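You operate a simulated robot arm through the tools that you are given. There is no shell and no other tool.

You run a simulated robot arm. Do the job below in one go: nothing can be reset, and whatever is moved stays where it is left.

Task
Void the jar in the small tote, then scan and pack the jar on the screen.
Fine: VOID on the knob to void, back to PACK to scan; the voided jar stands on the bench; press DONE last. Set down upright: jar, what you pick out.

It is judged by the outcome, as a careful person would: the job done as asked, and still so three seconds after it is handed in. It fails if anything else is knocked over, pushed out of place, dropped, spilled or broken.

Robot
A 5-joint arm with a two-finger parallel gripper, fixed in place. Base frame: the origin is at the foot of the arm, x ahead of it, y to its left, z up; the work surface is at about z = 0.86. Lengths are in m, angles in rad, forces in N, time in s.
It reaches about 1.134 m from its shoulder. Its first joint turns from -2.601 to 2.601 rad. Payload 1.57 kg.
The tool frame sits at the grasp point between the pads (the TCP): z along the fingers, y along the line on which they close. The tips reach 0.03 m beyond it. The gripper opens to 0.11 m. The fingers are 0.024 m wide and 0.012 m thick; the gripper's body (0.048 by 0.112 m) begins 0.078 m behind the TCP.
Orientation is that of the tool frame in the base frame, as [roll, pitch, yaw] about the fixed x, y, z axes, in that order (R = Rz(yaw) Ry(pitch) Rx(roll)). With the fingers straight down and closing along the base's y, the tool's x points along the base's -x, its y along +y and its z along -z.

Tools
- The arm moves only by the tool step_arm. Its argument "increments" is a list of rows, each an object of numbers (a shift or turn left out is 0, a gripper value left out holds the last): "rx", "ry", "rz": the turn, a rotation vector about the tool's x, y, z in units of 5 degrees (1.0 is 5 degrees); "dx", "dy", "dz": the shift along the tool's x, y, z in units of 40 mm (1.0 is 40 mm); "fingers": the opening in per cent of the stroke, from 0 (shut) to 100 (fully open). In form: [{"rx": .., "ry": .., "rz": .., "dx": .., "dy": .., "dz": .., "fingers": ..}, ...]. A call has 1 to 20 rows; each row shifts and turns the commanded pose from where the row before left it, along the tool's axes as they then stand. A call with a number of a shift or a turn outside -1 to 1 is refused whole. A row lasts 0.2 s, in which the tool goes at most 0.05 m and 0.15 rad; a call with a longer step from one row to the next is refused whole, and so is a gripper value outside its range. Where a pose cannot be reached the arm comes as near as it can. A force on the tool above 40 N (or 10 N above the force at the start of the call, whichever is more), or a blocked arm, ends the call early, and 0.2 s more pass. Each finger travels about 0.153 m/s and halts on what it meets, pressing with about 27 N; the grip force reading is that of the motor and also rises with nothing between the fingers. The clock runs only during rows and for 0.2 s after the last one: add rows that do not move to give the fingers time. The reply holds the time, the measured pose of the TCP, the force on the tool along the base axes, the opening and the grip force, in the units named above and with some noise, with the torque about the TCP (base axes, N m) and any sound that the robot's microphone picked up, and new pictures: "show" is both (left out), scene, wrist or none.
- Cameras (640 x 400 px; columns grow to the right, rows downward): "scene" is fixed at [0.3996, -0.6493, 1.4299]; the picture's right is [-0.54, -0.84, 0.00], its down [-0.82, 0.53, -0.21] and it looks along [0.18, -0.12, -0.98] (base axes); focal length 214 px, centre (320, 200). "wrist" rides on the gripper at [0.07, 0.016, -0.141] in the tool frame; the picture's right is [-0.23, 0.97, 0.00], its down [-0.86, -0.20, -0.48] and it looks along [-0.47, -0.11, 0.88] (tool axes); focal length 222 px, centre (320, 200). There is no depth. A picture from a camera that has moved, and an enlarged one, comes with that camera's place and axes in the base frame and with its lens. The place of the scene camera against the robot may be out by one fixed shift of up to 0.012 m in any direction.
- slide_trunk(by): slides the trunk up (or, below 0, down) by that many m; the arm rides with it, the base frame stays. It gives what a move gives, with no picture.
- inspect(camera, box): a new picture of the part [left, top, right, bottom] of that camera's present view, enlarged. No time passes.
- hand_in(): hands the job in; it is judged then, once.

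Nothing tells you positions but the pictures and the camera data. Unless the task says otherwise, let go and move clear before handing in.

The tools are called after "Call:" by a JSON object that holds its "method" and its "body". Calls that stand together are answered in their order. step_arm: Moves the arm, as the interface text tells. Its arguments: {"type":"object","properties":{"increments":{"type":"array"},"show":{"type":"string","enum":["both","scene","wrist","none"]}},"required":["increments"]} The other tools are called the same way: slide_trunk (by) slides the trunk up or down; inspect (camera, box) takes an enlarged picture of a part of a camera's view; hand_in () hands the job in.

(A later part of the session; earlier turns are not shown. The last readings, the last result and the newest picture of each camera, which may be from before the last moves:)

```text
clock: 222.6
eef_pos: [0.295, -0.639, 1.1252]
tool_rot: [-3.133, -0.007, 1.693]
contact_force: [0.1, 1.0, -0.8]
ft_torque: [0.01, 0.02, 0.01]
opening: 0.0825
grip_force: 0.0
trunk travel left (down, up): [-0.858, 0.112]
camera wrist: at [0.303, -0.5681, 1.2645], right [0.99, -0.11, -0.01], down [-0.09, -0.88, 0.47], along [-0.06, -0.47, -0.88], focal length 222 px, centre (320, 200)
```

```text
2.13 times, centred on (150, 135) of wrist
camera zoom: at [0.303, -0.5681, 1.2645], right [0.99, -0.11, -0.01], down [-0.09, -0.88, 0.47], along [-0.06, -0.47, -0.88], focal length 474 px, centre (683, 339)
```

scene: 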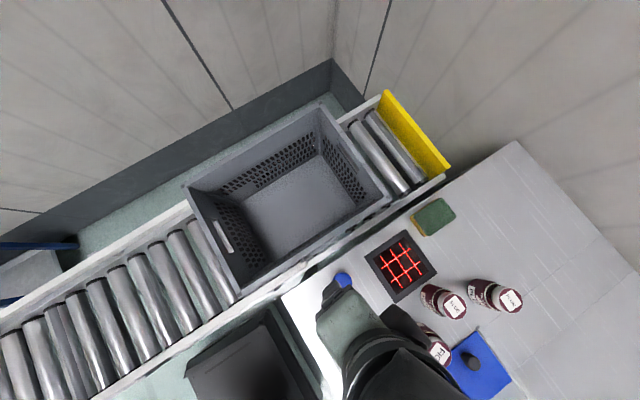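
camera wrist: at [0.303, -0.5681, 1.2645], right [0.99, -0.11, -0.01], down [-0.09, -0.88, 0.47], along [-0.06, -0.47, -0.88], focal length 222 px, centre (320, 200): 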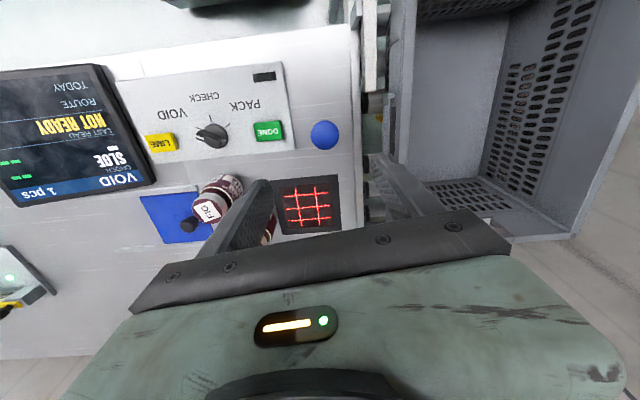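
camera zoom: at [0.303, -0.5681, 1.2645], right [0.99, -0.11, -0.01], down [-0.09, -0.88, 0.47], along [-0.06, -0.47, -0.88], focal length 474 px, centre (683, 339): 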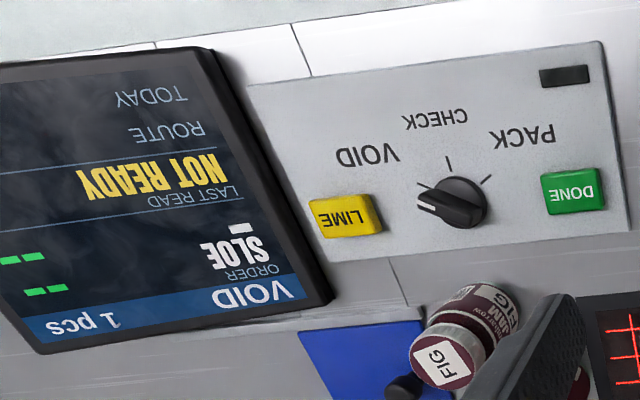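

I now see a yellow bar across the conveyor under the tote: the plunger evidently controls a conveyor stop. I need a better look at the tote's new position before doing anything else.

Call:
{"method": "step_arm", "body": {"increments": [{"rz": -1}, {"rz": -1}, {"rz": -1}, {"rz": -1}, {"rz": -1}, {"rz": -1}, {"rz": -1}, {"rz": -1}, {"rz": -1}, {"rz": -1}, {"rz": -1}, {"rz": -1}, {"rz": -1}, {"rz": -1}, {"rz": -1}, {"rz": -1}, {"rz": -0.6}, {}], "show": "wrist"}}

Call:
{"method": "inspect", "body": {"camera": "wrist", "box": [250, 0, 570, 200]}}

```text
clock: 226.4
eef_pos: [0.294, -0.64, 1.1255]
tool_rot: [3.136, -0.005, -3.139]
contact_force: [-0.1, -0.9, -0.5]
ft_torque: [0.01, -0.02, 0.02]
opening: 0.0826
grip_force: 0.0
trunk travel left (down, up): [-0.858, 0.112]
camera wrist: at [0.2252, -0.6238, 1.2647], right [0.23, 0.97, 0.0], down [0.86, -0.2, 0.47], along [0.46, -0.1, -0.88], focal length 222 px, centre (320, 200)
```

wrist: 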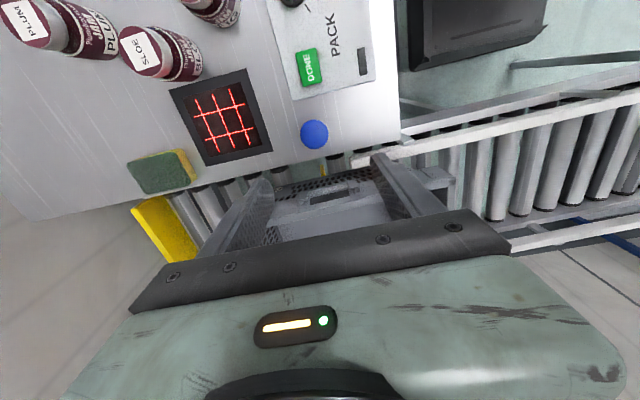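

```text
2.00 times, centred on (410, 100) of wrist
camera zoom: at [0.2252, -0.6238, 1.2647], right [0.23, 0.97, 0.0], down [0.86, -0.2, 0.47], along [0.46, -0.1, -0.88], focal length 444 px, centre (140, 400)
```

zoom: 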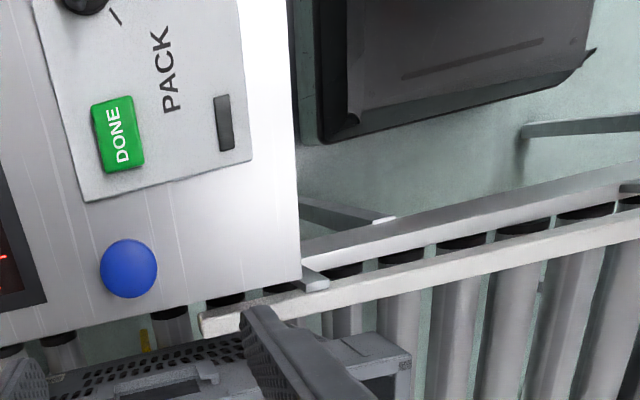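

The plunger lowers a conveyor stop, so the tote rolled off its place. I'll put that right: push the tote back along the rollers to its original spot, then raise the plunger. First I'll close the fingers and go to the +y side of the tote.

Call:
{"method": "step_arm", "body": {"increments": [{"dx": -0.843, "dy": 0.857, "fingers": 0}, {"dx": -0.843, "dy": 0.857}, {"dx": -0.843, "dy": 0.857}, {"dx": -0.843, "dy": 0.857}, {"dx": -0.843, "dy": 0.857}, {"dx": -0.843, "dy": 0.857}, {"dx": -0.843, "dy": 0.857}, {}], "show": "both"}}

```text
clock: 228.2
eef_pos: [0.5301, -0.3999, 1.1258]
tool_rot: [3.135, -0.006, 3.141]
contact_force: [0.2, -0.5, 0.0]
ft_torque: [0.0, 0.03, 0.01]
opening: 0.0
grip_force: 21.8
trunk travel left (down, up): [-0.858, 0.112]
camera wrist: at [0.4622, -0.3837, 1.2648], right [0.23, 0.97, 0.0], down [0.86, -0.2, 0.47], along [0.46, -0.1, -0.88], focal length 222 px, centre (320, 200)
```

scene: 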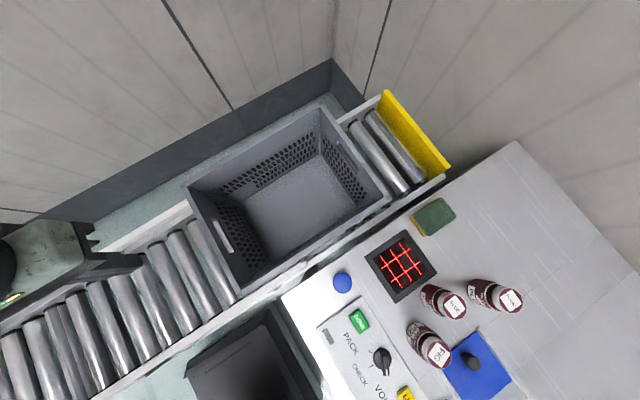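
wrist: 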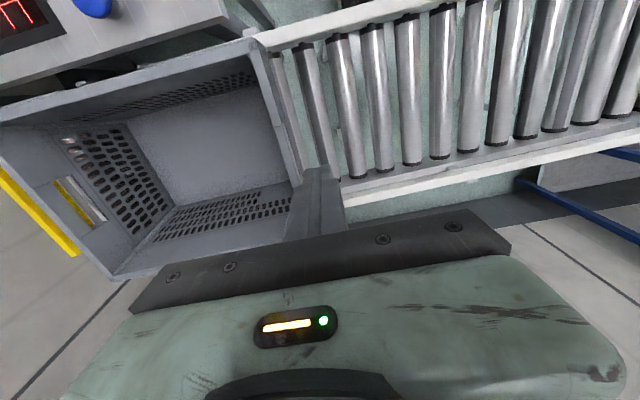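

Call:
{"method": "slide_trunk", "body": {"by": -0.235}}

Call:
{"method": "step_arm", "body": {"increments": [{"dy": -0.25}, {"dy": -0.25}, {}], "show": "both"}}

```text
clock: 230.7
eef_pos: [0.5309, -0.4001, 0.8889]
tool_rot: [3.136, -0.007, -3.141]
contact_force: [0.0, -0.8, -0.4]
ft_torque: [-0.02, 0.0, 0.01]
opening: 0.0
grip_force: 21.1
trunk travel left (down, up): [-0.623, 0.347]
```

```text
clock: 231.5
eef_pos: [0.531, -0.4203, 0.8895]
tool_rot: [3.137, -0.007, 3.141]
contact_force: [-0.5, 0.3, 0.1]
ft_torque: [-0.02, 0.0, -0.02]
opening: 0.0001
grip_force: 21.0
trunk travel left (down, up): [-0.623, 0.347]
camera wrist: at [0.4617, -0.4044, 1.0297], right [0.23, 0.97, 0.0], down [0.86, -0.2, 0.47], along [0.46, -0.1, -0.88], focal length 222 px, centre (320, 200)
```

scene: 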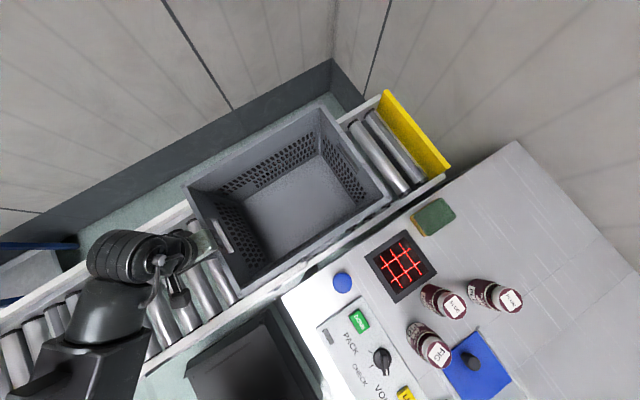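
wrist: 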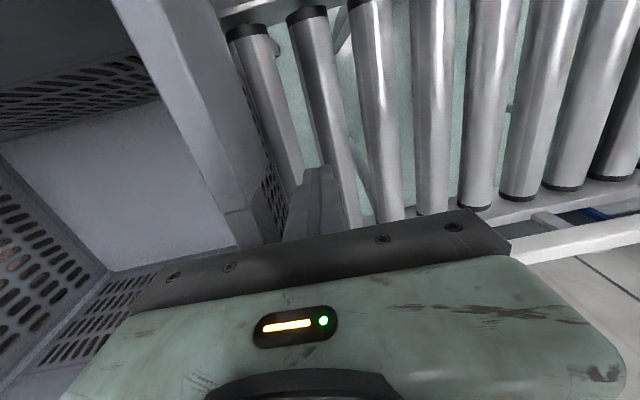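

I'll push the tote slowly back along the rollers.

Call:
{"method": "step_arm", "body": {"increments": [{"dy": -0.25}, {"dy": -0.25}, {"dy": -0.25}, {"dy": -0.25}, {"dy": -0.25}, {}], "show": "both"}}

```text
clock: 232.9
eef_pos: [0.532, -0.4708, 0.8898]
tool_rot: [3.137, -0.006, 3.141]
contact_force: [0.0, 0.4, -0.3]
ft_torque: [0.0, 0.02, 0.02]
opening: 0.0
grip_force: 21.0
trunk travel left (down, up): [-0.623, 0.347]
camera wrist: at [0.4618, -0.4545, 1.0297], right [0.23, 0.97, 0.0], down [0.86, -0.2, 0.47], along [0.46, -0.1, -0.88], focal length 222 px, centre (320, 200)
```

scene: 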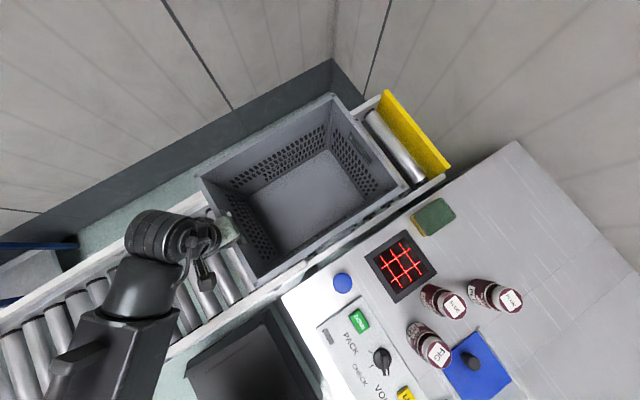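
wrist: 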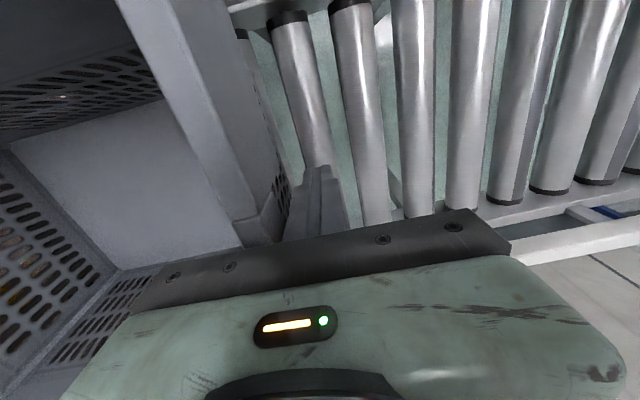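

The tote rolls freely. I'll continue gently.

Call:
{"method": "step_arm", "body": {"increments": [{"dy": -0.25}, {"dy": -0.25}, {"dy": -0.25}, {"dy": -0.25}, {"dy": -0.25}, {"dy": -0.25}, {"dy": -0.25}, {"dy": -0.25}, {}], "show": "both"}}

```text
clock: 234.9
eef_pos: [0.5309, -0.5515, 0.8897]
tool_rot: [3.135, -0.009, 3.142]
contact_force: [-0.5, 0.7, 0.9]
ft_torque: [-0.04, -0.12, -0.01]
opening: 0.0
grip_force: 20.8
trunk travel left (down, up): [-0.623, 0.347]
camera wrist: at [0.4616, -0.5349, 1.0298], right [0.23, 0.97, 0.0], down [0.86, -0.2, 0.47], along [0.46, -0.1, -0.88], focal length 222 px, centre (320, 200)
```

scene: 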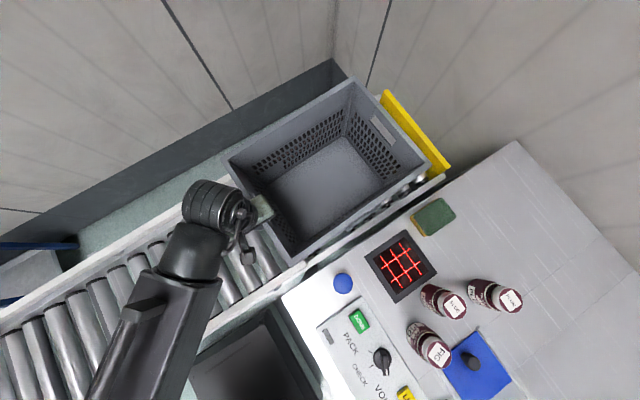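
wrist: 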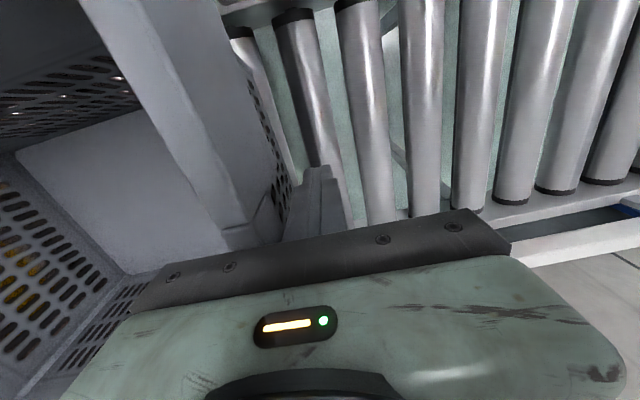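

Call:
{"method": "step_arm", "body": {"increments": [{"dy": -0.25}, {"dy": -0.25}, {"dy": -0.25}, {"dy": -0.25}, {"dy": -0.2}, {"dy": -0.15}, {}], "show": "both"}}

```text
clock: 236.5
eef_pos: [0.5327, -0.6037, 0.8893]
tool_rot: [3.137, -0.007, 3.14]
contact_force: [-0.3, 1.2, 2.7]
ft_torque: [-0.13, -0.06, 0.01]
opening: 0.0
grip_force: 21.3
trunk travel left (down, up): [-0.623, 0.347]
camera wrist: at [0.4618, -0.5883, 1.0299], right [0.23, 0.97, 0.0], down [0.86, -0.2, 0.47], along [0.46, -0.1, -0.88], focal length 222 px, centre (320, 200)
```

scene: 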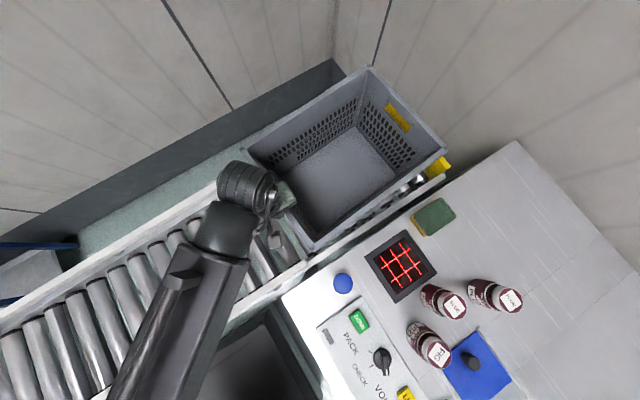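
wrist: 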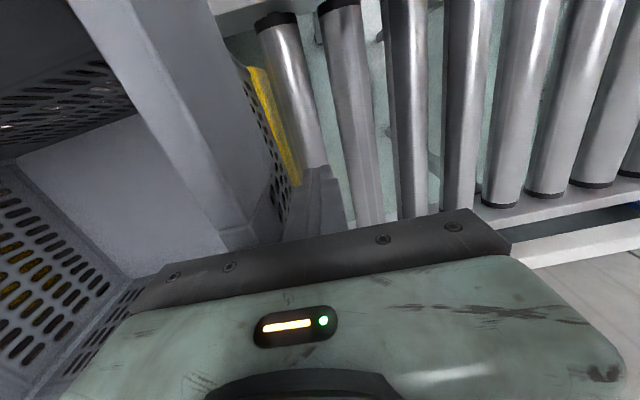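

A yellow stop bar is now visible just behind the tote's +y wall. I'll compare the tote's position with the original.

Call:
{"method": "inspect", "body": {"camera": "scene", "box": [230, 60, 470, 260]}}

Call:
{"method": "inspect", "body": {"camera": "wrist", "box": [200, 0, 440, 230]}}

```text
2.00 times, centred on (350, 160) of scene
camera zoom: at [0.3996, -0.6493, 1.4299], right [-0.54, -0.84, 0.0], down [-0.82, 0.53, -0.21], along [0.18, -0.12, -0.98], focal length 429 px, centre (260, 280)
```

zoom: 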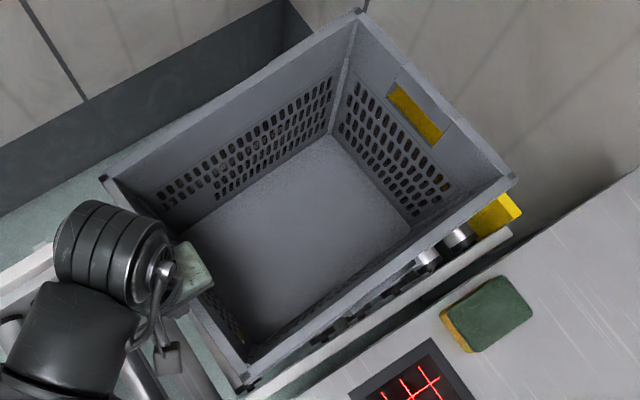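

```text
1.74 times, centred on (320, 115) of wrist
camera zoom: at [0.4618, -0.5883, 1.0299], right [0.23, 0.97, 0.0], down [0.86, -0.2, 0.47], along [0.46, -0.1, -0.88], focal length 386 px, centre (320, 348)
```

zoom: 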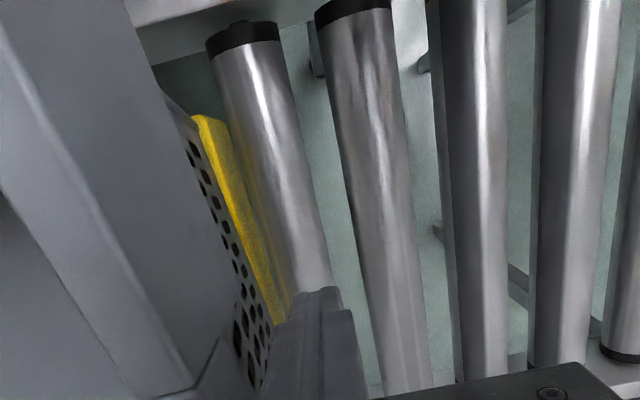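

The tote is nearly back but slightly yawed. I'll back off, shift to the far side of its end wall and nudge it straight.

Call:
{"method": "step_arm", "body": {"increments": [{"dy": 0.5}, {"dy": 0.5}, {"dx": -1}, {"dx": -1}, {"dx": -0.3}, {}], "show": "both"}}

Call:
{"method": "inspect", "body": {"camera": "scene", "box": [230, 60, 470, 260]}}

```text
clock: 237.9
eef_pos: [0.6234, -0.565, 0.889]
tool_rot: [3.137, -0.007, -3.142]
contact_force: [-0.2, 0.4, 1.5]
ft_torque: [-0.14, -0.06, -0.02]
opening: 0.0
grip_force: 20.9
trunk travel left (down, up): [-0.623, 0.347]
camera wrist: at [0.5538, -0.548, 1.0298], right [0.23, 0.97, 0.0], down [0.86, -0.2, 0.47], along [0.46, -0.1, -0.88], focal length 222 px, centre (320, 200)
```

scene: 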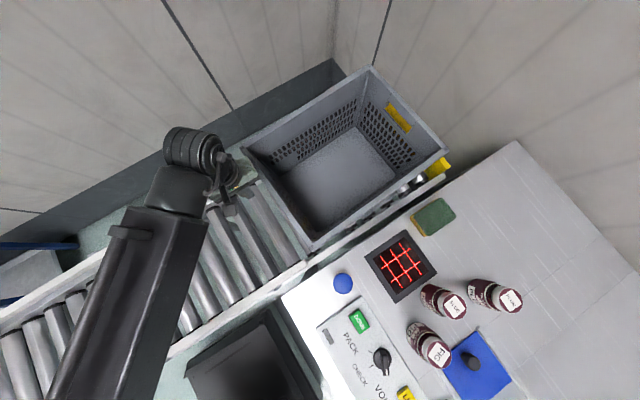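
wrist: 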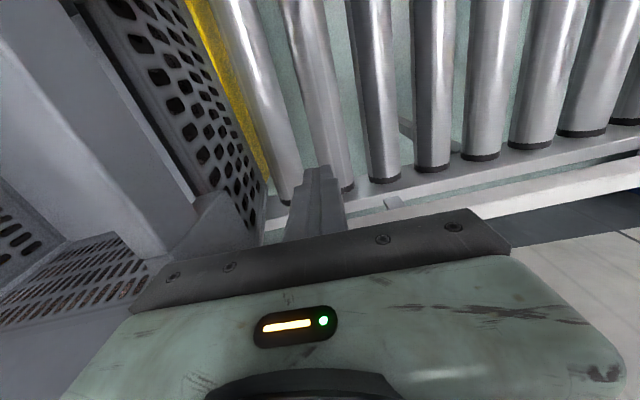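

```text
2.00 times, centred on (350, 160) of scene
camera zoom: at [0.3996, -0.6493, 1.4299], right [-0.54, -0.84, 0.0], down [-0.82, 0.53, -0.21], along [0.18, -0.12, -0.98], focal length 429 px, centre (260, 280)
```

zoom: 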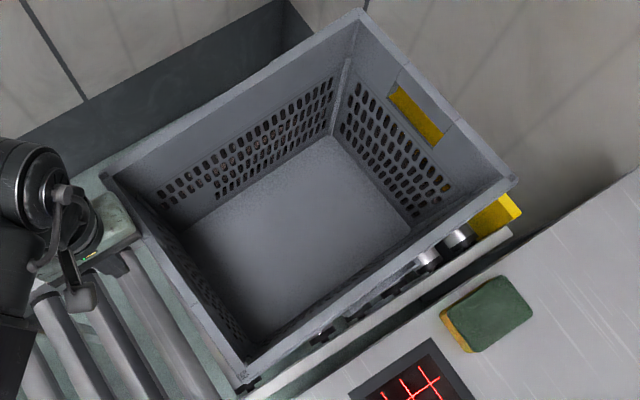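

Call:
{"method": "step_arm", "body": {"increments": [{"dy": -0.25}, {"dy": -0.25}, {"dy": -0.25}, {"dy": -0.2}, {"dy": -0.15}, {"dy": -0.1}, {}], "show": "none"}}

Call:
{"method": "inspect", "body": {"camera": "scene", "box": [230, 60, 470, 260]}}

Call:
{"method": "inspect", "body": {"camera": "wrist", "box": [0, 0, 640, 400]}}

```text
clock: 239.5
eef_pos: [0.6236, -0.6131, 0.8898]
tool_rot: [3.137, -0.006, 3.142]
contact_force: [0.2, 2.4, 2.6]
ft_torque: [-0.24, -0.11, 0.01]
opening: 0.0001
grip_force: 21.7
trunk travel left (down, up): [-0.623, 0.347]
```

```text
2.00 times, centred on (350, 160) of scene
camera zoom: at [0.3996, -0.6493, 1.4299], right [-0.54, -0.84, 0.0], down [-0.82, 0.53, -0.21], along [0.18, -0.12, -0.98], focal length 429 px, centre (260, 280)
```

zoom: 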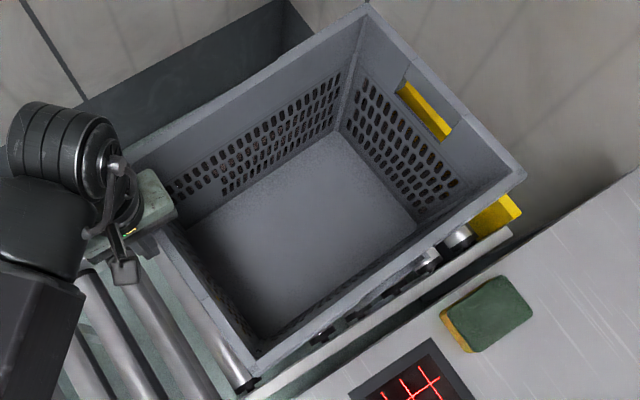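

```text
1.00 times, centred on (320, 200) of wrist (not enlarged: the box is as wide or as high as the picture)
camera zoom: at [0.5537, -0.596, 1.03], right [0.23, 0.97, 0.0], down [0.86, -0.2, 0.47], along [0.46, -0.1, -0.88], focal length 222 px, centre (320, 200)
```

zoom: 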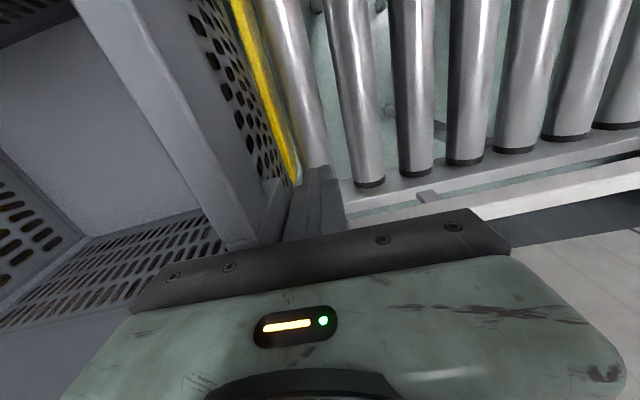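

The tote is close but still yawed about 4°. Better to grip its near rim and align it directly. I'll back off and rise to look from above.

Call:
{"method": "step_arm", "body": {"increments": [{"dy": 0.5}, {"dy": 0.5}, {}], "show": "none"}}

Call:
{"method": "slide_trunk", "body": {"by": 0.24}}

Call:
{"method": "step_arm", "body": {"increments": [{"dx": 0.8, "dy": -0.5, "fingers": 60}, {"dx": 0.8, "dy": -0.5}, {"dx": 0.8, "dy": -0.5}, {"dx": 0.8, "dy": -0.5}, {"dx": 0.8, "dy": -0.5}, {"dx": 0.8, "dy": -0.5}, {"dx": 0.8, "dy": -0.5}, {}], "show": "both"}}

```text
clock: 240.3
eef_pos: [0.6218, -0.5727, 0.889]
tool_rot: [3.137, -0.008, 3.141]
contact_force: [-0.2, 1.0, 2.0]
ft_torque: [-0.16, -0.02, 0.0]
opening: 0.0
grip_force: 21.4
trunk travel left (down, up): [-0.623, 0.347]
```

```text
clock: 242.8
eef_pos: [0.6229, -0.5732, 1.1291]
tool_rot: [3.137, -0.007, 3.141]
contact_force: [-0.4, -0.3, 0.0]
ft_torque: [-0.02, -0.02, 0.02]
opening: 0.0001
grip_force: 21.7
trunk travel left (down, up): [-0.863, 0.107]
```

```text
clock: 244.6
eef_pos: [0.3982, -0.7128, 1.1295]
tool_rot: [3.138, -0.008, -3.14]
contact_force: [0.5, -0.9, -0.5]
ft_torque: [-0.02, 0.03, -0.03]
opening: 0.066
grip_force: 0.0
trunk travel left (down, up): [-0.863, 0.107]
camera wrist: at [0.3293, -0.6961, 1.2697], right [0.23, 0.97, 0.0], down [0.86, -0.2, 0.47], along [0.46, -0.1, -0.88], focal length 222 px, centre (320, 200)
```

scene: 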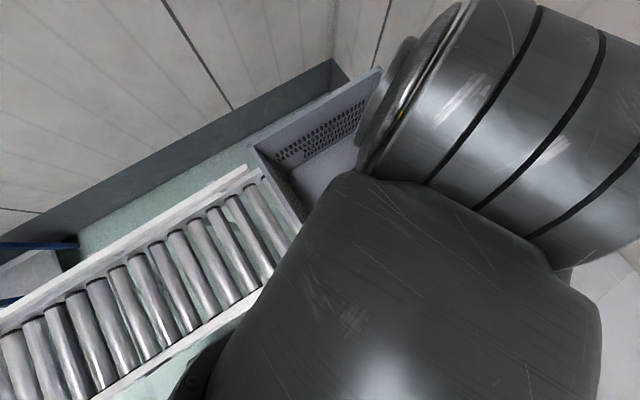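
wrist: 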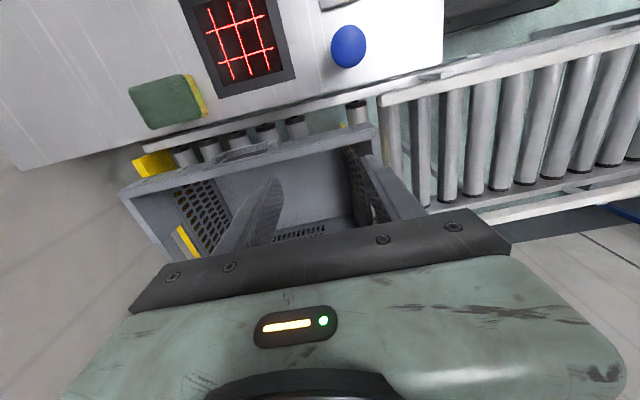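

From here the tote looks straight again and back at its original place. I'll move the arm away and compare with the first pictures.

Call:
{"method": "step_arm", "body": {"increments": [{"dx": 0.9}, {"dx": 0.9}, {"dx": 0.9}, {"dx": 0.9}, {"dx": 0.9}, {}], "show": "both"}}

Call:
{"method": "inspect", "body": {"camera": "scene", "box": [230, 60, 470, 260]}}

Call:
{"method": "inspect", "body": {"camera": "scene", "box": [300, 240, 428, 320]}}

```text
clock: 246.0
eef_pos: [0.2187, -0.713, 1.1298]
tool_rot: [3.136, -0.006, -3.139]
contact_force: [-0.6, 0.7, 0.3]
ft_torque: [0.01, -0.01, -0.02]
opening: 0.0662
grip_force: 0.1
trunk travel left (down, up): [-0.863, 0.107]
camera wrist: at [0.1496, -0.6962, 1.2697], right [0.23, 0.97, 0.0], down [0.86, -0.2, 0.47], along [0.46, -0.1, -0.88], focal length 222 px, centre (320, 200)
```

scene: 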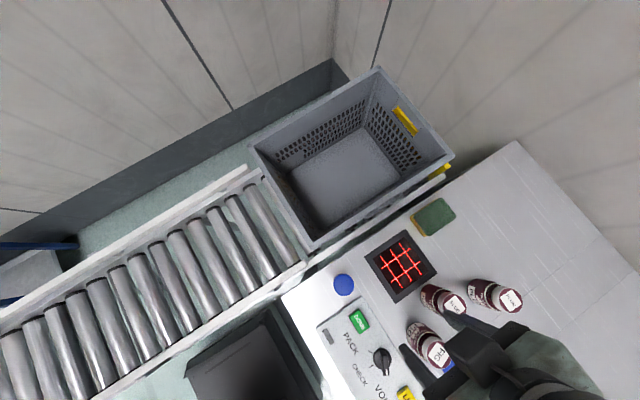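
wrist: 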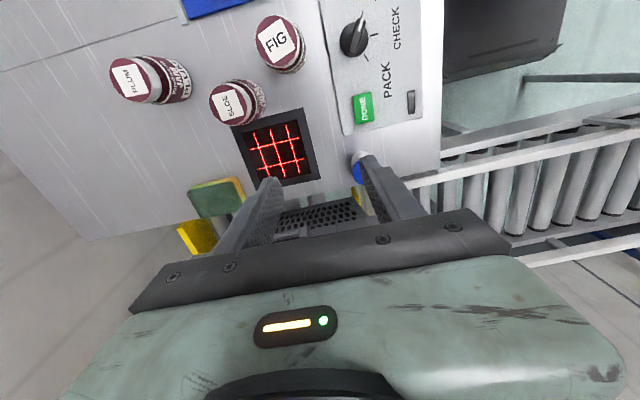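

```text
2.00 times, centred on (350, 160) of scene
camera zoom: at [0.3996, -0.6493, 1.4299], right [-0.54, -0.84, 0.0], down [-0.82, 0.53, -0.21], along [0.18, -0.12, -0.98], focal length 429 px, centre (260, 280)
```

zoom: 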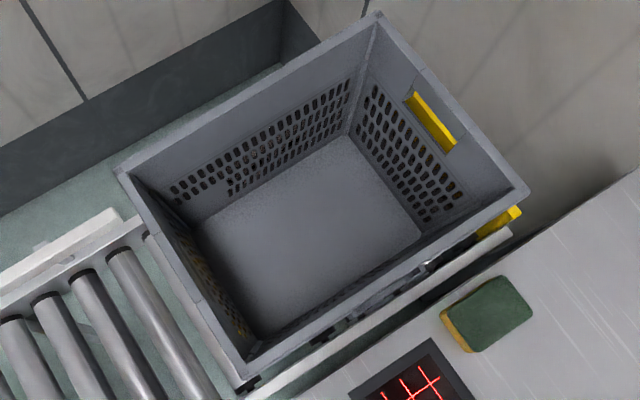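

```text
5.00 times, centred on (364, 280) of scene
camera zoom: at [0.3996, -0.6493, 1.4299], right [-0.54, -0.84, 0.0], down [-0.82, 0.53, -0.21], along [0.18, -0.12, -0.98], focal length 1072 px, centre (100, -200)
```

zoom: 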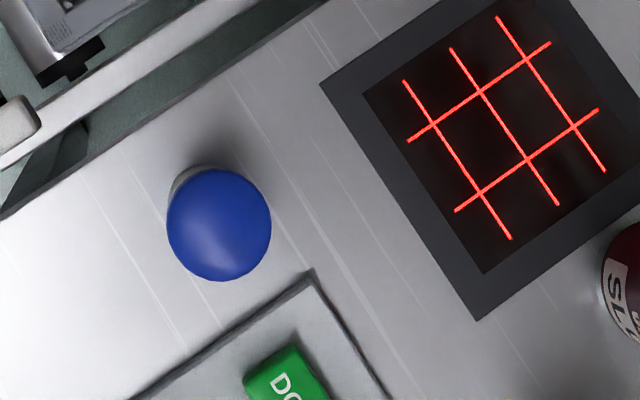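

The tote is exactly back in place and the blue plunger has popped back up, so the station is as it was. Next I'll re-grasp FIG deeply and present the barcode perfectly centred and flat with the tote in place.

Call:
{"method": "step_arm", "body": {"increments": [{"dx": 0.99, "dy": -0.16, "fingers": 75}, {"dx": 0.99, "dy": -0.16}, {"dx": 0.99, "dy": -0.16}, {"rz": 1}, {"rz": 1}, {"rz": 1}, {"rz": 1}, {"rz": 1}, {"rz": 1}, {"rz": 1}, {"rz": 1}, {"rz": 1}, {"rz": 1}, {"rz": 1}, {"rz": 1}, {"rz": 1}, {"rz": 1}, {"rz": 1}, {"rz": 1}, {"rz": 0.6}], "show": "wrist"}}

Call:
{"method": "inspect", "body": {"camera": "wrist", "box": [270, 90, 390, 165]}}

Call:
{"method": "inspect", "body": {"camera": "wrist", "box": [0, 0, 300, 170]}}

```text
clock: 250.2
eef_pos: [0.1004, -0.733, 1.128]
tool_rot: [-3.136, -0.009, 1.692]
contact_force: [-0.6, -0.2, -0.3]
ft_torque: [0.02, -0.01, -0.01]
opening: 0.0823
grip_force: 0.1
out of reach, approached as far as the arm can: row 3
trunk travel left (down, up): [-0.863, 0.107]
camera wrist: at [0.1083, -0.6613, 1.2695], right [0.99, -0.11, -0.01], down [-0.09, -0.88, 0.47], along [-0.06, -0.47, -0.88], focal length 222 px, centre (320, 200)
```

wrist: 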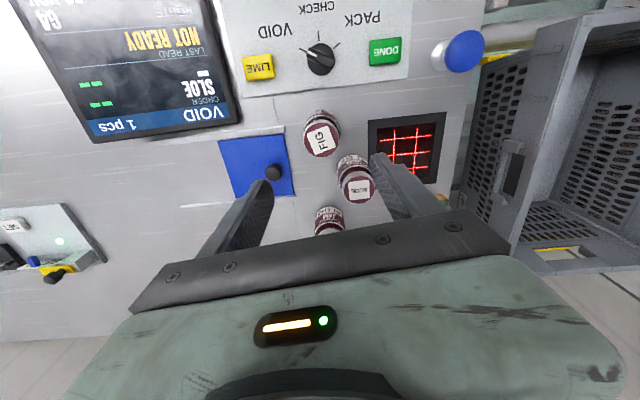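

```text
5.33 times, centred on (330, 128) of wrist
camera zoom: at [0.1083, -0.6613, 1.2695], right [0.99, -0.11, -0.01], down [-0.09, -0.88, 0.47], along [-0.06, -0.47, -0.88], focal length 1185 px, centre (267, 587)
```

zoom: 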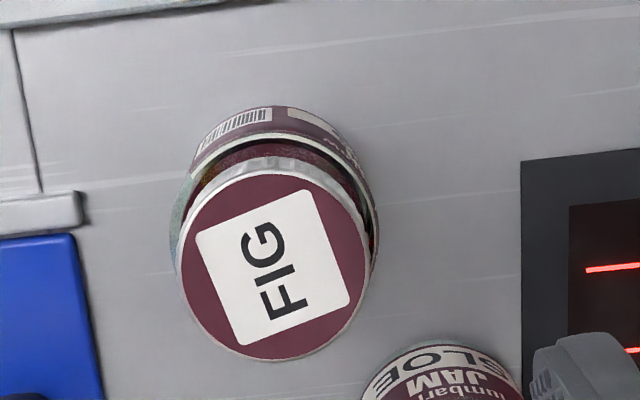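

```text
2.13 times, centred on (150, 85) of wrist
camera zoom: at [0.1083, -0.6613, 1.2695], right [0.99, -0.11, -0.01], down [-0.09, -0.88, 0.47], along [-0.06, -0.47, -0.88], focal length 474 px, centre (683, 445)
```

zoom: 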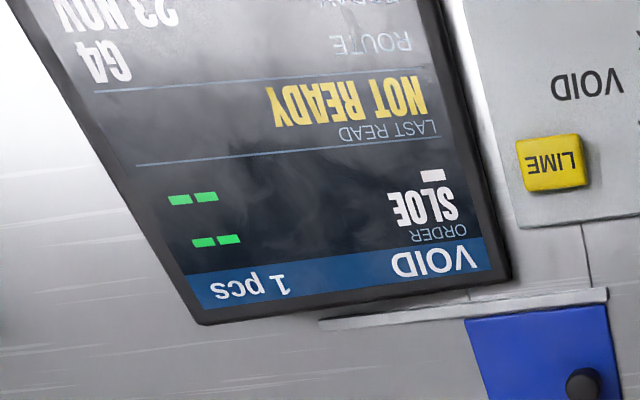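

FIG is centred. I'll descend, grip and lift.

Call:
{"method": "slide_trunk", "body": {"by": -0.193}}

Call:
{"method": "step_arm", "body": {"increments": [{"fingers": 60}, {"fingers": 50}, {"fingers": 40}, {"fingers": 30}, {}], "show": "none"}}

Call:
{"method": "slide_trunk", "body": {"by": 0.185}}

Call:
{"method": "step_arm", "body": {"increments": [{"dx": -0.246, "dy": 0.828}, {"dx": -0.246, "dy": 0.828}, {"dx": -0.246, "dy": 0.828}, {"dx": -0.246, "dy": 0.828}, {"rz": 0.6}, {}], "show": "none"}}

```text
clock: 252.3
eef_pos: [0.0997, -0.7321, 0.9369]
tool_rot: [-3.136, -0.006, 1.693]
contact_force: [-0.1, 0.7, -0.1]
ft_torque: [0.01, 0.05, 0.02]
opening: 0.0826
grip_force: 0.0
trunk travel left (down, up): [-0.67, 0.3]
```

```text
clock: 253.5
eef_pos: [0.1009, -0.7327, 0.9363]
tool_rot: [-3.137, -0.006, 1.693]
contact_force: [-0.5, -0.2, 1.6]
ft_torque: [0.0, -0.03, -0.03]
opening: 0.0589
grip_force: 26.9
trunk travel left (down, up): [-0.67, 0.3]
```

```text
clock: 255.5
eef_pos: [0.1, -0.7329, 1.1213]
tool_rot: [-3.135, -0.007, 1.693]
contact_force: [0.2, 0.0, -3.3]
ft_torque: [0.0, 0.02, 0.01]
opening: 0.0591
grip_force: 27.0
trunk travel left (down, up): [-0.855, 0.115]
```

```text
clock: 256.9
eef_pos: [0.2364, -0.7546, 1.1216]
tool_rot: [-3.134, -0.008, 1.642]
contact_force: [0.2, 0.9, -3.7]
ft_torque: [-0.03, 0.01, 0.01]
opening: 0.0588
grip_force: 26.7
trunk travel left (down, up): [-0.855, 0.115]
```

Call:
{"method": "step_arm", "body": {"increments": [{"rx": -0.23, "ry": -0.97}, {"rx": -0.23, "ry": -0.97}, {"rx": -0.23, "ry": -0.97}, {"rx": -0.23, "ry": -0.97}, {"rx": -0.23, "ry": -0.97}, {"rx": -0.23, "ry": -0.97}, {"rx": -0.23, "ry": -0.97}, {"rx": -0.23, "ry": -0.97}, {"rx": -0.23, "ry": -0.97}, {"rx": -0.23, "ry": -0.97}, {"rx": -0.23, "ry": -0.97}, {"rx": -0.23, "ry": -0.97}, {"rx": -0.23, "ry": -0.97}, {"rx": -0.23, "ry": -0.97}, {"rx": -0.23, "ry": -0.97}, {"rx": -0.23, "ry": -0.97}, {}], "show": "none"}}

Call:
{"method": "slide_trunk", "body": {"by": -0.28}}

Call:
{"method": "step_arm", "body": {"increments": [{}, {}, {}], "show": "none"}}

Call:
{"method": "slide_trunk", "body": {"by": -0.05}}

Call:
{"method": "step_arm", "body": {"increments": [{}, {}, {}], "show": "both"}}

```text
clock: 260.5
eef_pos: [0.237, -0.7553, 1.3147]
tool_rot: [2.268, 1.277, 0.976]
contact_force: [-0.5, -1.8, -3.6]
ft_torque: [0.08, 0.04, -0.03]
opening: 0.0588
grip_force: 27.1
out of reach, approached as far as the arm can: row 2, 3, 4, 5, 6, 7, 8, 9, 10, 11, 12, 13, 14, 15, 16
trunk travel left (down, up): [-0.855, 0.115]
```

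```text
clock: 263.4
eef_pos: [0.2362, -0.7564, 1.0356]
tool_rot: [2.271, 1.274, 0.981]
contact_force: [0.2, -0.2, -3.4]
ft_torque: [0.08, 0.03, 0.0]
opening: 0.0589
grip_force: 26.7
trunk travel left (down, up): [-0.575, 0.395]
```

```text
clock: 264.1
eef_pos: [0.2357, -0.7542, 1.0347]
tool_rot: [2.27, 1.278, 0.979]
contact_force: [0.9, -0.9, -3.4]
ft_torque: [0.1, -0.02, -0.01]
opening: 0.0592
grip_force: 27.2
trunk travel left (down, up): [-0.575, 0.395]
```

```text
clock: 265.1
eef_pos: [0.2368, -0.7552, 0.985]
tool_rot: [2.271, 1.276, 0.98]
contact_force: [0.6, 0.9, -2.5]
ft_torque: [0.1, 0.02, -0.01]
opening: 0.0589
grip_force: 27.3
trunk travel left (down, up): [-0.525, 0.445]
```

```text
clock: 265.9
eef_pos: [0.2361, -0.7558, 0.9851]
tool_rot: [2.271, 1.277, 0.982]
contact_force: [0.4, 0.3, -4.0]
ft_torque: [0.07, 0.01, 0.01]
opening: 0.0588
grip_force: 27.2
trunk travel left (down, up): [-0.525, 0.445]
camera wrist: at [0.2212, -0.6009, 0.9464], right [0.88, 0.19, 0.43], down [-0.47, 0.19, 0.86], along [0.08, -0.96, 0.26], focal length 222 px, centre (320, 200)
```

scene: 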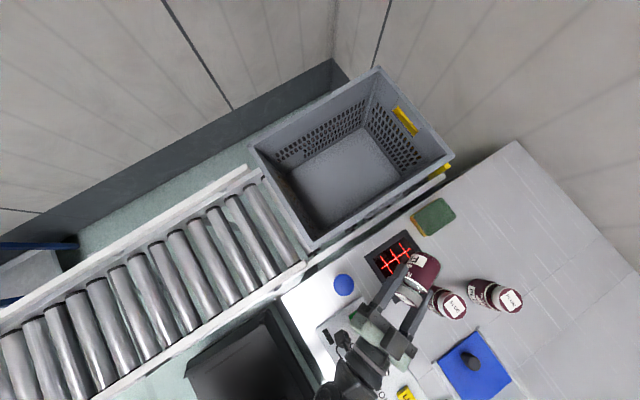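
wrist: 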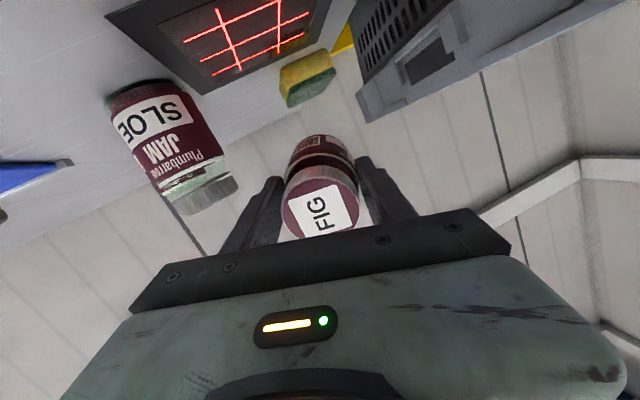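

Call:
{"method": "slide_trunk", "body": {"by": -0.02}}

Call:
{"method": "step_arm", "body": {"increments": [{}, {}, {}], "show": "none"}}

Call:
{"method": "slide_trunk", "body": {"by": -0.016}}

Call:
{"method": "step_arm", "body": {"increments": [{}, {}, {}, {}], "show": "both"}}

Call:
{"method": "inspect", "body": {"camera": "wrist", "box": [180, 40, 400, 240]}}

```text
clock: 266.5
eef_pos: [0.2364, -0.7549, 0.9647]
tool_rot: [2.272, 1.276, 0.981]
contact_force: [-0.2, -0.9, -4.0]
ft_torque: [0.09, 0.05, -0.01]
opening: 0.059
grip_force: 26.9
trunk travel left (down, up): [-0.505, 0.465]
```

```text
clock: 267.3
eef_pos: [0.2368, -0.7548, 0.9648]
tool_rot: [2.273, 1.276, 0.981]
contact_force: [-0.9, -0.3, -4.0]
ft_torque: [0.09, 0.04, 0.0]
opening: 0.0586
grip_force: 27.2
trunk travel left (down, up): [-0.505, 0.465]
```

```text
clock: 268.0
eef_pos: [0.237, -0.7558, 0.9491]
tool_rot: [2.27, 1.276, 0.983]
contact_force: [-0.4, -0.7, -3.1]
ft_torque: [0.1, 0.04, 0.03]
opening: 0.059
grip_force: 27.6
trunk travel left (down, up): [-0.489, 0.481]
```

```text
clock: 269.0
eef_pos: [0.2357, -0.7548, 0.9487]
tool_rot: [2.27, 1.275, 0.982]
contact_force: [-0.4, -0.1, -3.7]
ft_torque: [0.1, 0.03, 0.01]
opening: 0.0587
grip_force: 27.1
trunk travel left (down, up): [-0.489, 0.481]
camera wrist: at [0.2212, -0.6009, 0.9104], right [0.88, 0.19, 0.43], down [-0.47, 0.19, 0.86], along [0.08, -0.96, 0.26], focal length 222 px, centre (320, 200)
```

scene: 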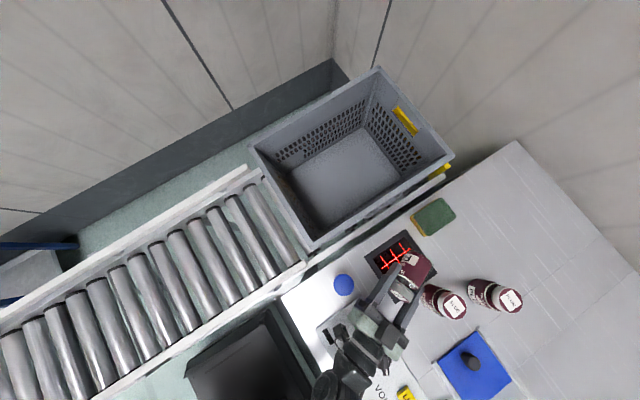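
wrist: 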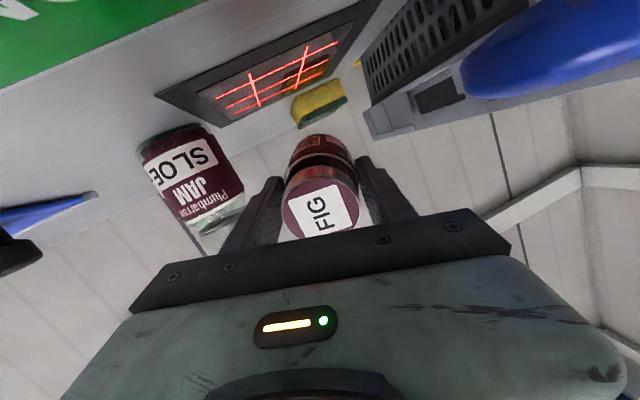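

```text
2.00 times, centred on (290, 140) of wrist
camera zoom: at [0.2212, -0.6009, 0.9104], right [0.88, 0.19, 0.43], down [-0.47, 0.19, 0.86], along [0.08, -0.96, 0.26], focal length 444 px, centre (380, 320)
```

zoom: 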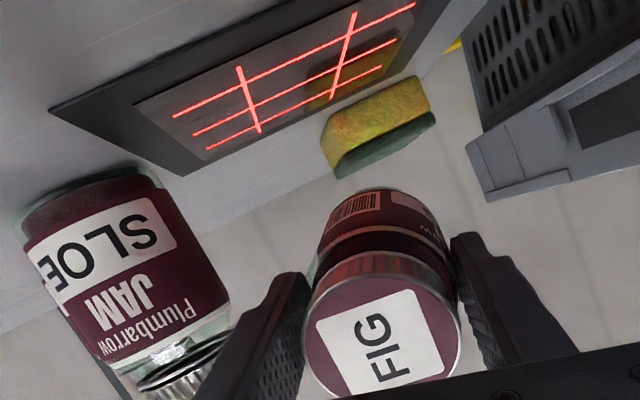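

No read again even with the tote in place. To rule out a wrong assumption about which face carries the readable code, I'll raise slightly and spin the jar about its axis over the window.

Call:
{"method": "slide_trunk", "body": {"by": 0.02}}

Call:
{"method": "step_arm", "body": {"increments": [{"rz": 1}, {"rz": 1}, {"rz": 1}, {"rz": 1}, {"rz": 1}, {"rz": 1}, {"rz": 1}, {"rz": 1}, {"rz": 1}, {"rz": 1}, {"rz": 1}, {"rz": 1}, {"rz": 1}, {"rz": 1}, {"rz": 1}, {"rz": 1}, {"rz": 1}, {"rz": 1}], "show": "both"}}

```text
clock: 269.6
eef_pos: [0.2364, -0.7546, 0.9686]
tool_rot: [2.272, 1.279, 0.981]
contact_force: [-0.2, 1.2, -3.3]
ft_torque: [0.08, 0.01, 0.0]
opening: 0.0588
grip_force: 27.1
trunk travel left (down, up): [-0.509, 0.461]
```

```text
clock: 273.4
eef_pos: [0.2371, -0.7556, 0.9685]
tool_rot: [1.764, -0.225, 0.258]
contact_force: [-0.4, 0.9, -3.9]
ft_torque: [0.1, 0.05, 0.01]
opening: 0.0591
grip_force: 27.2
trunk travel left (down, up): [-0.509, 0.461]
camera wrist: at [0.2577, -0.6083, 1.0247], right [-0.37, -0.29, 0.88], down [-0.91, 0.28, -0.29], along [-0.16, -0.91, -0.37], focal length 222 px, centre (320, 200)
```

scene: 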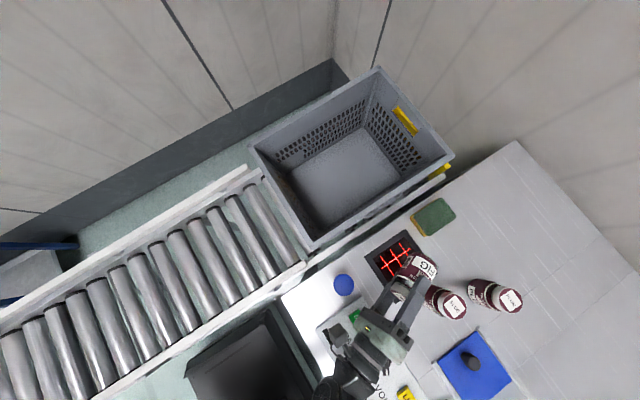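
wrist: 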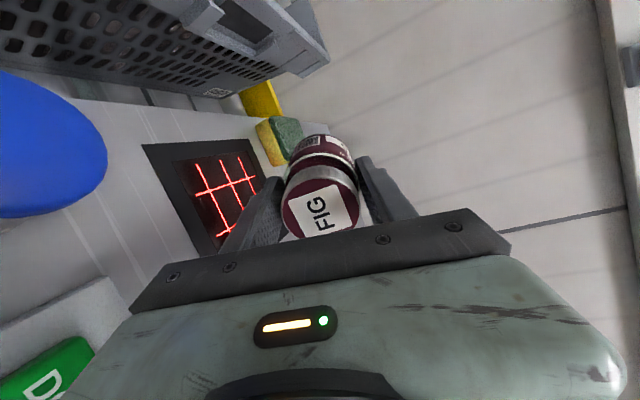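

Call:
{"method": "inspect", "body": {"camera": "scene", "box": [390, 245, 454, 285]}}

Call:
{"method": "step_arm", "body": {"increments": [{"rz": 1}, {"rz": 1}, {"rz": 1}, {"rz": 1}, {"rz": 1}, {"rz": 1}, {"rz": 1}, {"rz": 1}, {"rz": 1}, {"rz": 1}, {"rz": 1}, {"rz": 1}, {}], "show": "scene"}}

Call:
{"method": "inspect", "body": {"camera": "scene", "box": [390, 245, 454, 285]}}

```text
10.00 times, centred on (422, 265) of scene
camera zoom: at [0.3996, -0.6493, 1.4299], right [-0.54, -0.84, 0.0], down [-0.82, 0.53, -0.21], along [0.18, -0.12, -0.98], focal length 2145 px, centre (-700, -450)
```

zoom: 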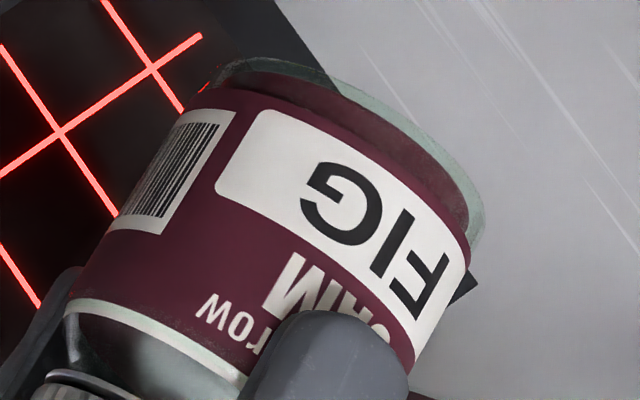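

```text
clock: 276.2
eef_pos: [0.2358, -0.7552, 0.9692]
tool_rot: [2.154, -1.223, -0.252]
contact_force: [-0.2, -0.1, -4.3]
ft_torque: [0.1, -0.01, -0.02]
opening: 0.0591
grip_force: 26.9
trunk travel left (down, up): [-0.509, 0.461]
```

scene: 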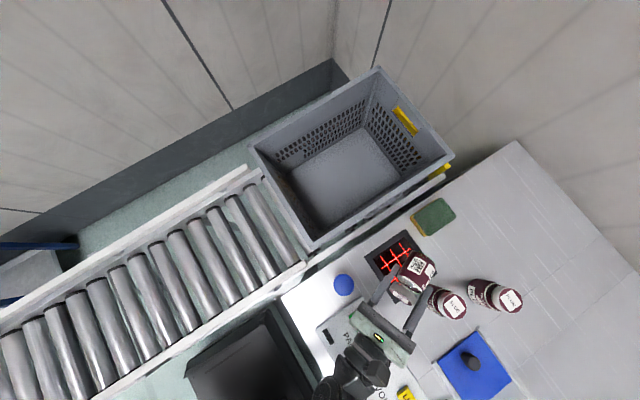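

```text
10.00 times, centred on (422, 265) of scene
camera zoom: at [0.3996, -0.6493, 1.4299], right [-0.54, -0.84, 0.0], down [-0.82, 0.53, -0.21], along [0.18, -0.12, -0.98], focal length 2145 px, centre (-700, -450)
```

zoom: 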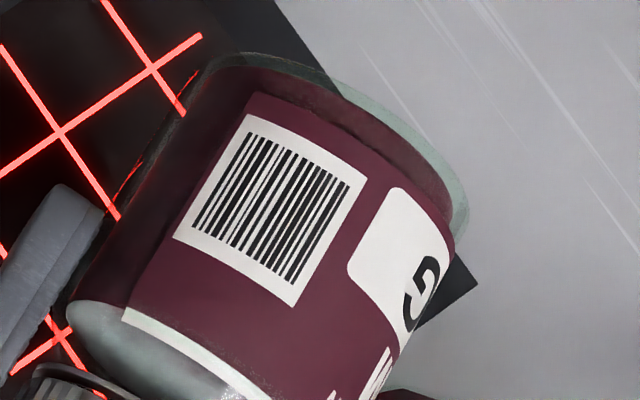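

Still nothing, but I notice my closest barcode-to-glass distance has been about 37 mm, because the window is lower (z ≈ 0.861) than I assumed. The range may be shorter, so I'll spin back, reduce tilt to about 65° (which frees the camera) and bring the label nearly onto the glass.

Call:
{"method": "step_arm", "body": {"increments": [{"rz": -1}, {"rz": -1}, {"rz": -1}, {"rz": -1}, {"rz": -1}, {"rz": -1}, {"rz": -1}, {"rz": -1}, {"rz": -1}, {"rz": -1}, {"rz": -1}, {"rz": -1}, {"rz": -1}, {"rz": -1}, {"rz": -1}], "show": "none"}}

Call:
{"method": "step_arm", "body": {"increments": [{"rz": -1}, {"rz": -1}, {"rz": -1}, {"rz": -1}, {"rz": -1}, {"rz": -1}, {"rz": -1}, {"rz": -1}, {"rz": -1}, {"rz": -1}, {"rz": -1}, {"rz": -1}, {"rz": -1}, {"rz": -1}, {"rz": -1}, {}], "show": "none"}}

Call:
{"method": "step_arm", "body": {"increments": [{"rx": 0.23, "ry": 0.97}, {"rx": 0.23, "ry": 0.97}, {"rx": 0.23, "ry": 0.97}, {}], "show": "both"}}

```text
clock: 279.4
eef_pos: [0.2352, -0.7554, 0.9694]
tool_rot: [1.76, 0.035, 0.31]
contact_force: [0.0, 0.1, -3.4]
ft_torque: [0.1, -0.02, 0.0]
opening: 0.059
grip_force: 27.2
trunk travel left (down, up): [-0.509, 0.461]
```

```text
clock: 282.8
eef_pos: [0.2374, -0.7554, 0.9685]
tool_rot: [2.276, 1.278, 0.984]
contact_force: [0.5, -0.1, -3.4]
ft_torque: [0.09, 0.01, -0.01]
opening: 0.0589
grip_force: 27.2
trunk travel left (down, up): [-0.509, 0.461]
```

```text
clock: 283.8
eef_pos: [0.2362, -0.7534, 0.9123]
tool_rot: [2.697, 1.077, 1.375]
contact_force: [2.7, 0.6, 18.1]
ft_torque: [-1.04, -0.54, 0.17]
opening: 0.0587
grip_force: 27.0
out of reach, approached as far as the arm can: row 1, 2, 3
trunk travel left (down, up): [-0.509, 0.461]
camera wrist: at [0.22, -0.5955, 0.9136], right [0.91, 0.09, 0.4], down [-0.4, -0.02, 0.92], along [0.09, -1.0, 0.01], focal length 222 px, centre (320, 200)
```

scene: 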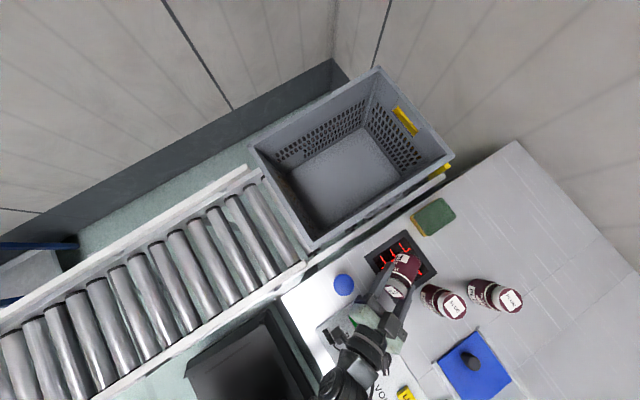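
wrist: 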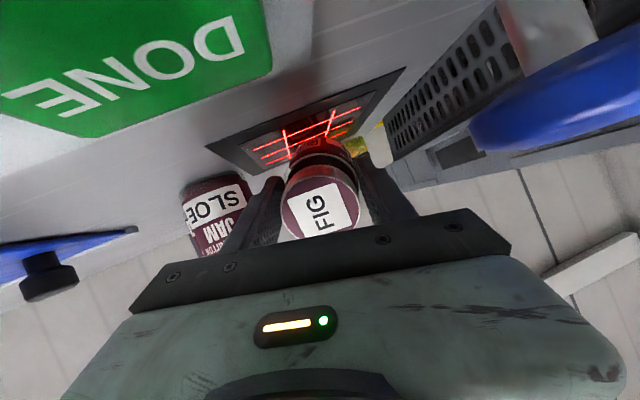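

That brought the jar into light contact with the glass (18 N), so I'll back it off a little and dwell.

Call:
{"method": "slide_trunk", "body": {"by": 0.008}}

Call:
{"method": "step_arm", "body": {"increments": [{"dx": -0.11, "dz": 0.23}, {"dx": -0.11, "dz": 0.23}, {}, {}], "show": "none"}}

Call:
{"method": "slide_trunk", "body": {"by": 0.008}}

Call:
{"method": "step_arm", "body": {"increments": [{}, {}, {}], "show": "both"}}

```text
clock: 284.4
eef_pos: [0.236, -0.7553, 0.917]
tool_rot: [2.703, 1.071, 1.381]
contact_force: [-0.9, 0.1, -3.3]
ft_torque: [0.14, 0.03, 0.0]
opening: 0.059
grip_force: 27.2
trunk travel left (down, up): [-0.517, 0.453]
```

```text
clock: 285.4
eef_pos: [0.2402, -0.7753, 0.9184]
tool_rot: [2.7, 1.073, 1.378]
contact_force: [0.4, 0.5, -3.6]
ft_torque: [0.07, -0.01, 0.04]
opening: 0.0589
grip_force: 26.3
trunk travel left (down, up): [-0.517, 0.453]
```

```text
clock: 286.0
eef_pos: [0.2399, -0.7751, 0.9267]
tool_rot: [2.7, 1.073, 1.379]
contact_force: [0.3, 0.4, -3.4]
ft_torque: [0.09, 0.07, 0.0]
opening: 0.0587
grip_force: 26.9
trunk travel left (down, up): [-0.525, 0.445]
```

```text
clock: 286.8
eef_pos: [0.2412, -0.7751, 0.9266]
tool_rot: [2.7, 1.073, 1.379]
contact_force: [0.3, 0.6, -3.2]
ft_torque: [0.06, 0.01, 0.0]
opening: 0.059
grip_force: 27.4
trunk travel left (down, up): [-0.525, 0.445]
camera wrist: at [0.2241, -0.6168, 0.928], right [0.91, 0.08, 0.4], down [-0.4, -0.03, 0.92], along [0.09, -1.0, 0.01], focal length 222 px, centre (320, 200)
```

scene: 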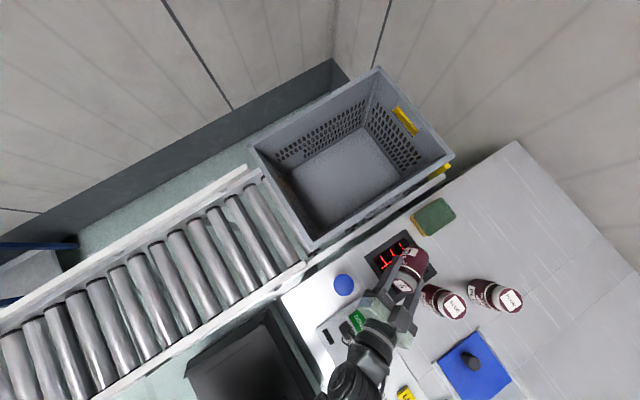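
wrist: 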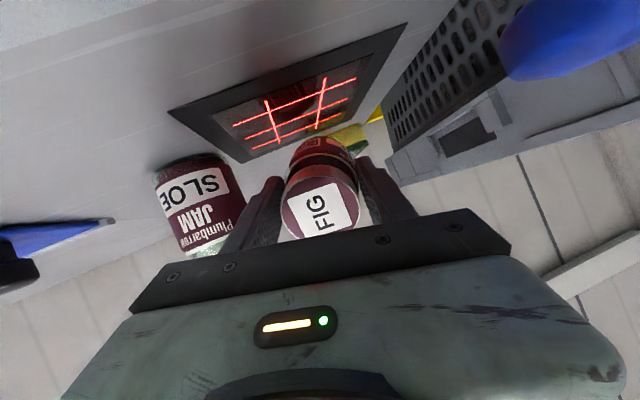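

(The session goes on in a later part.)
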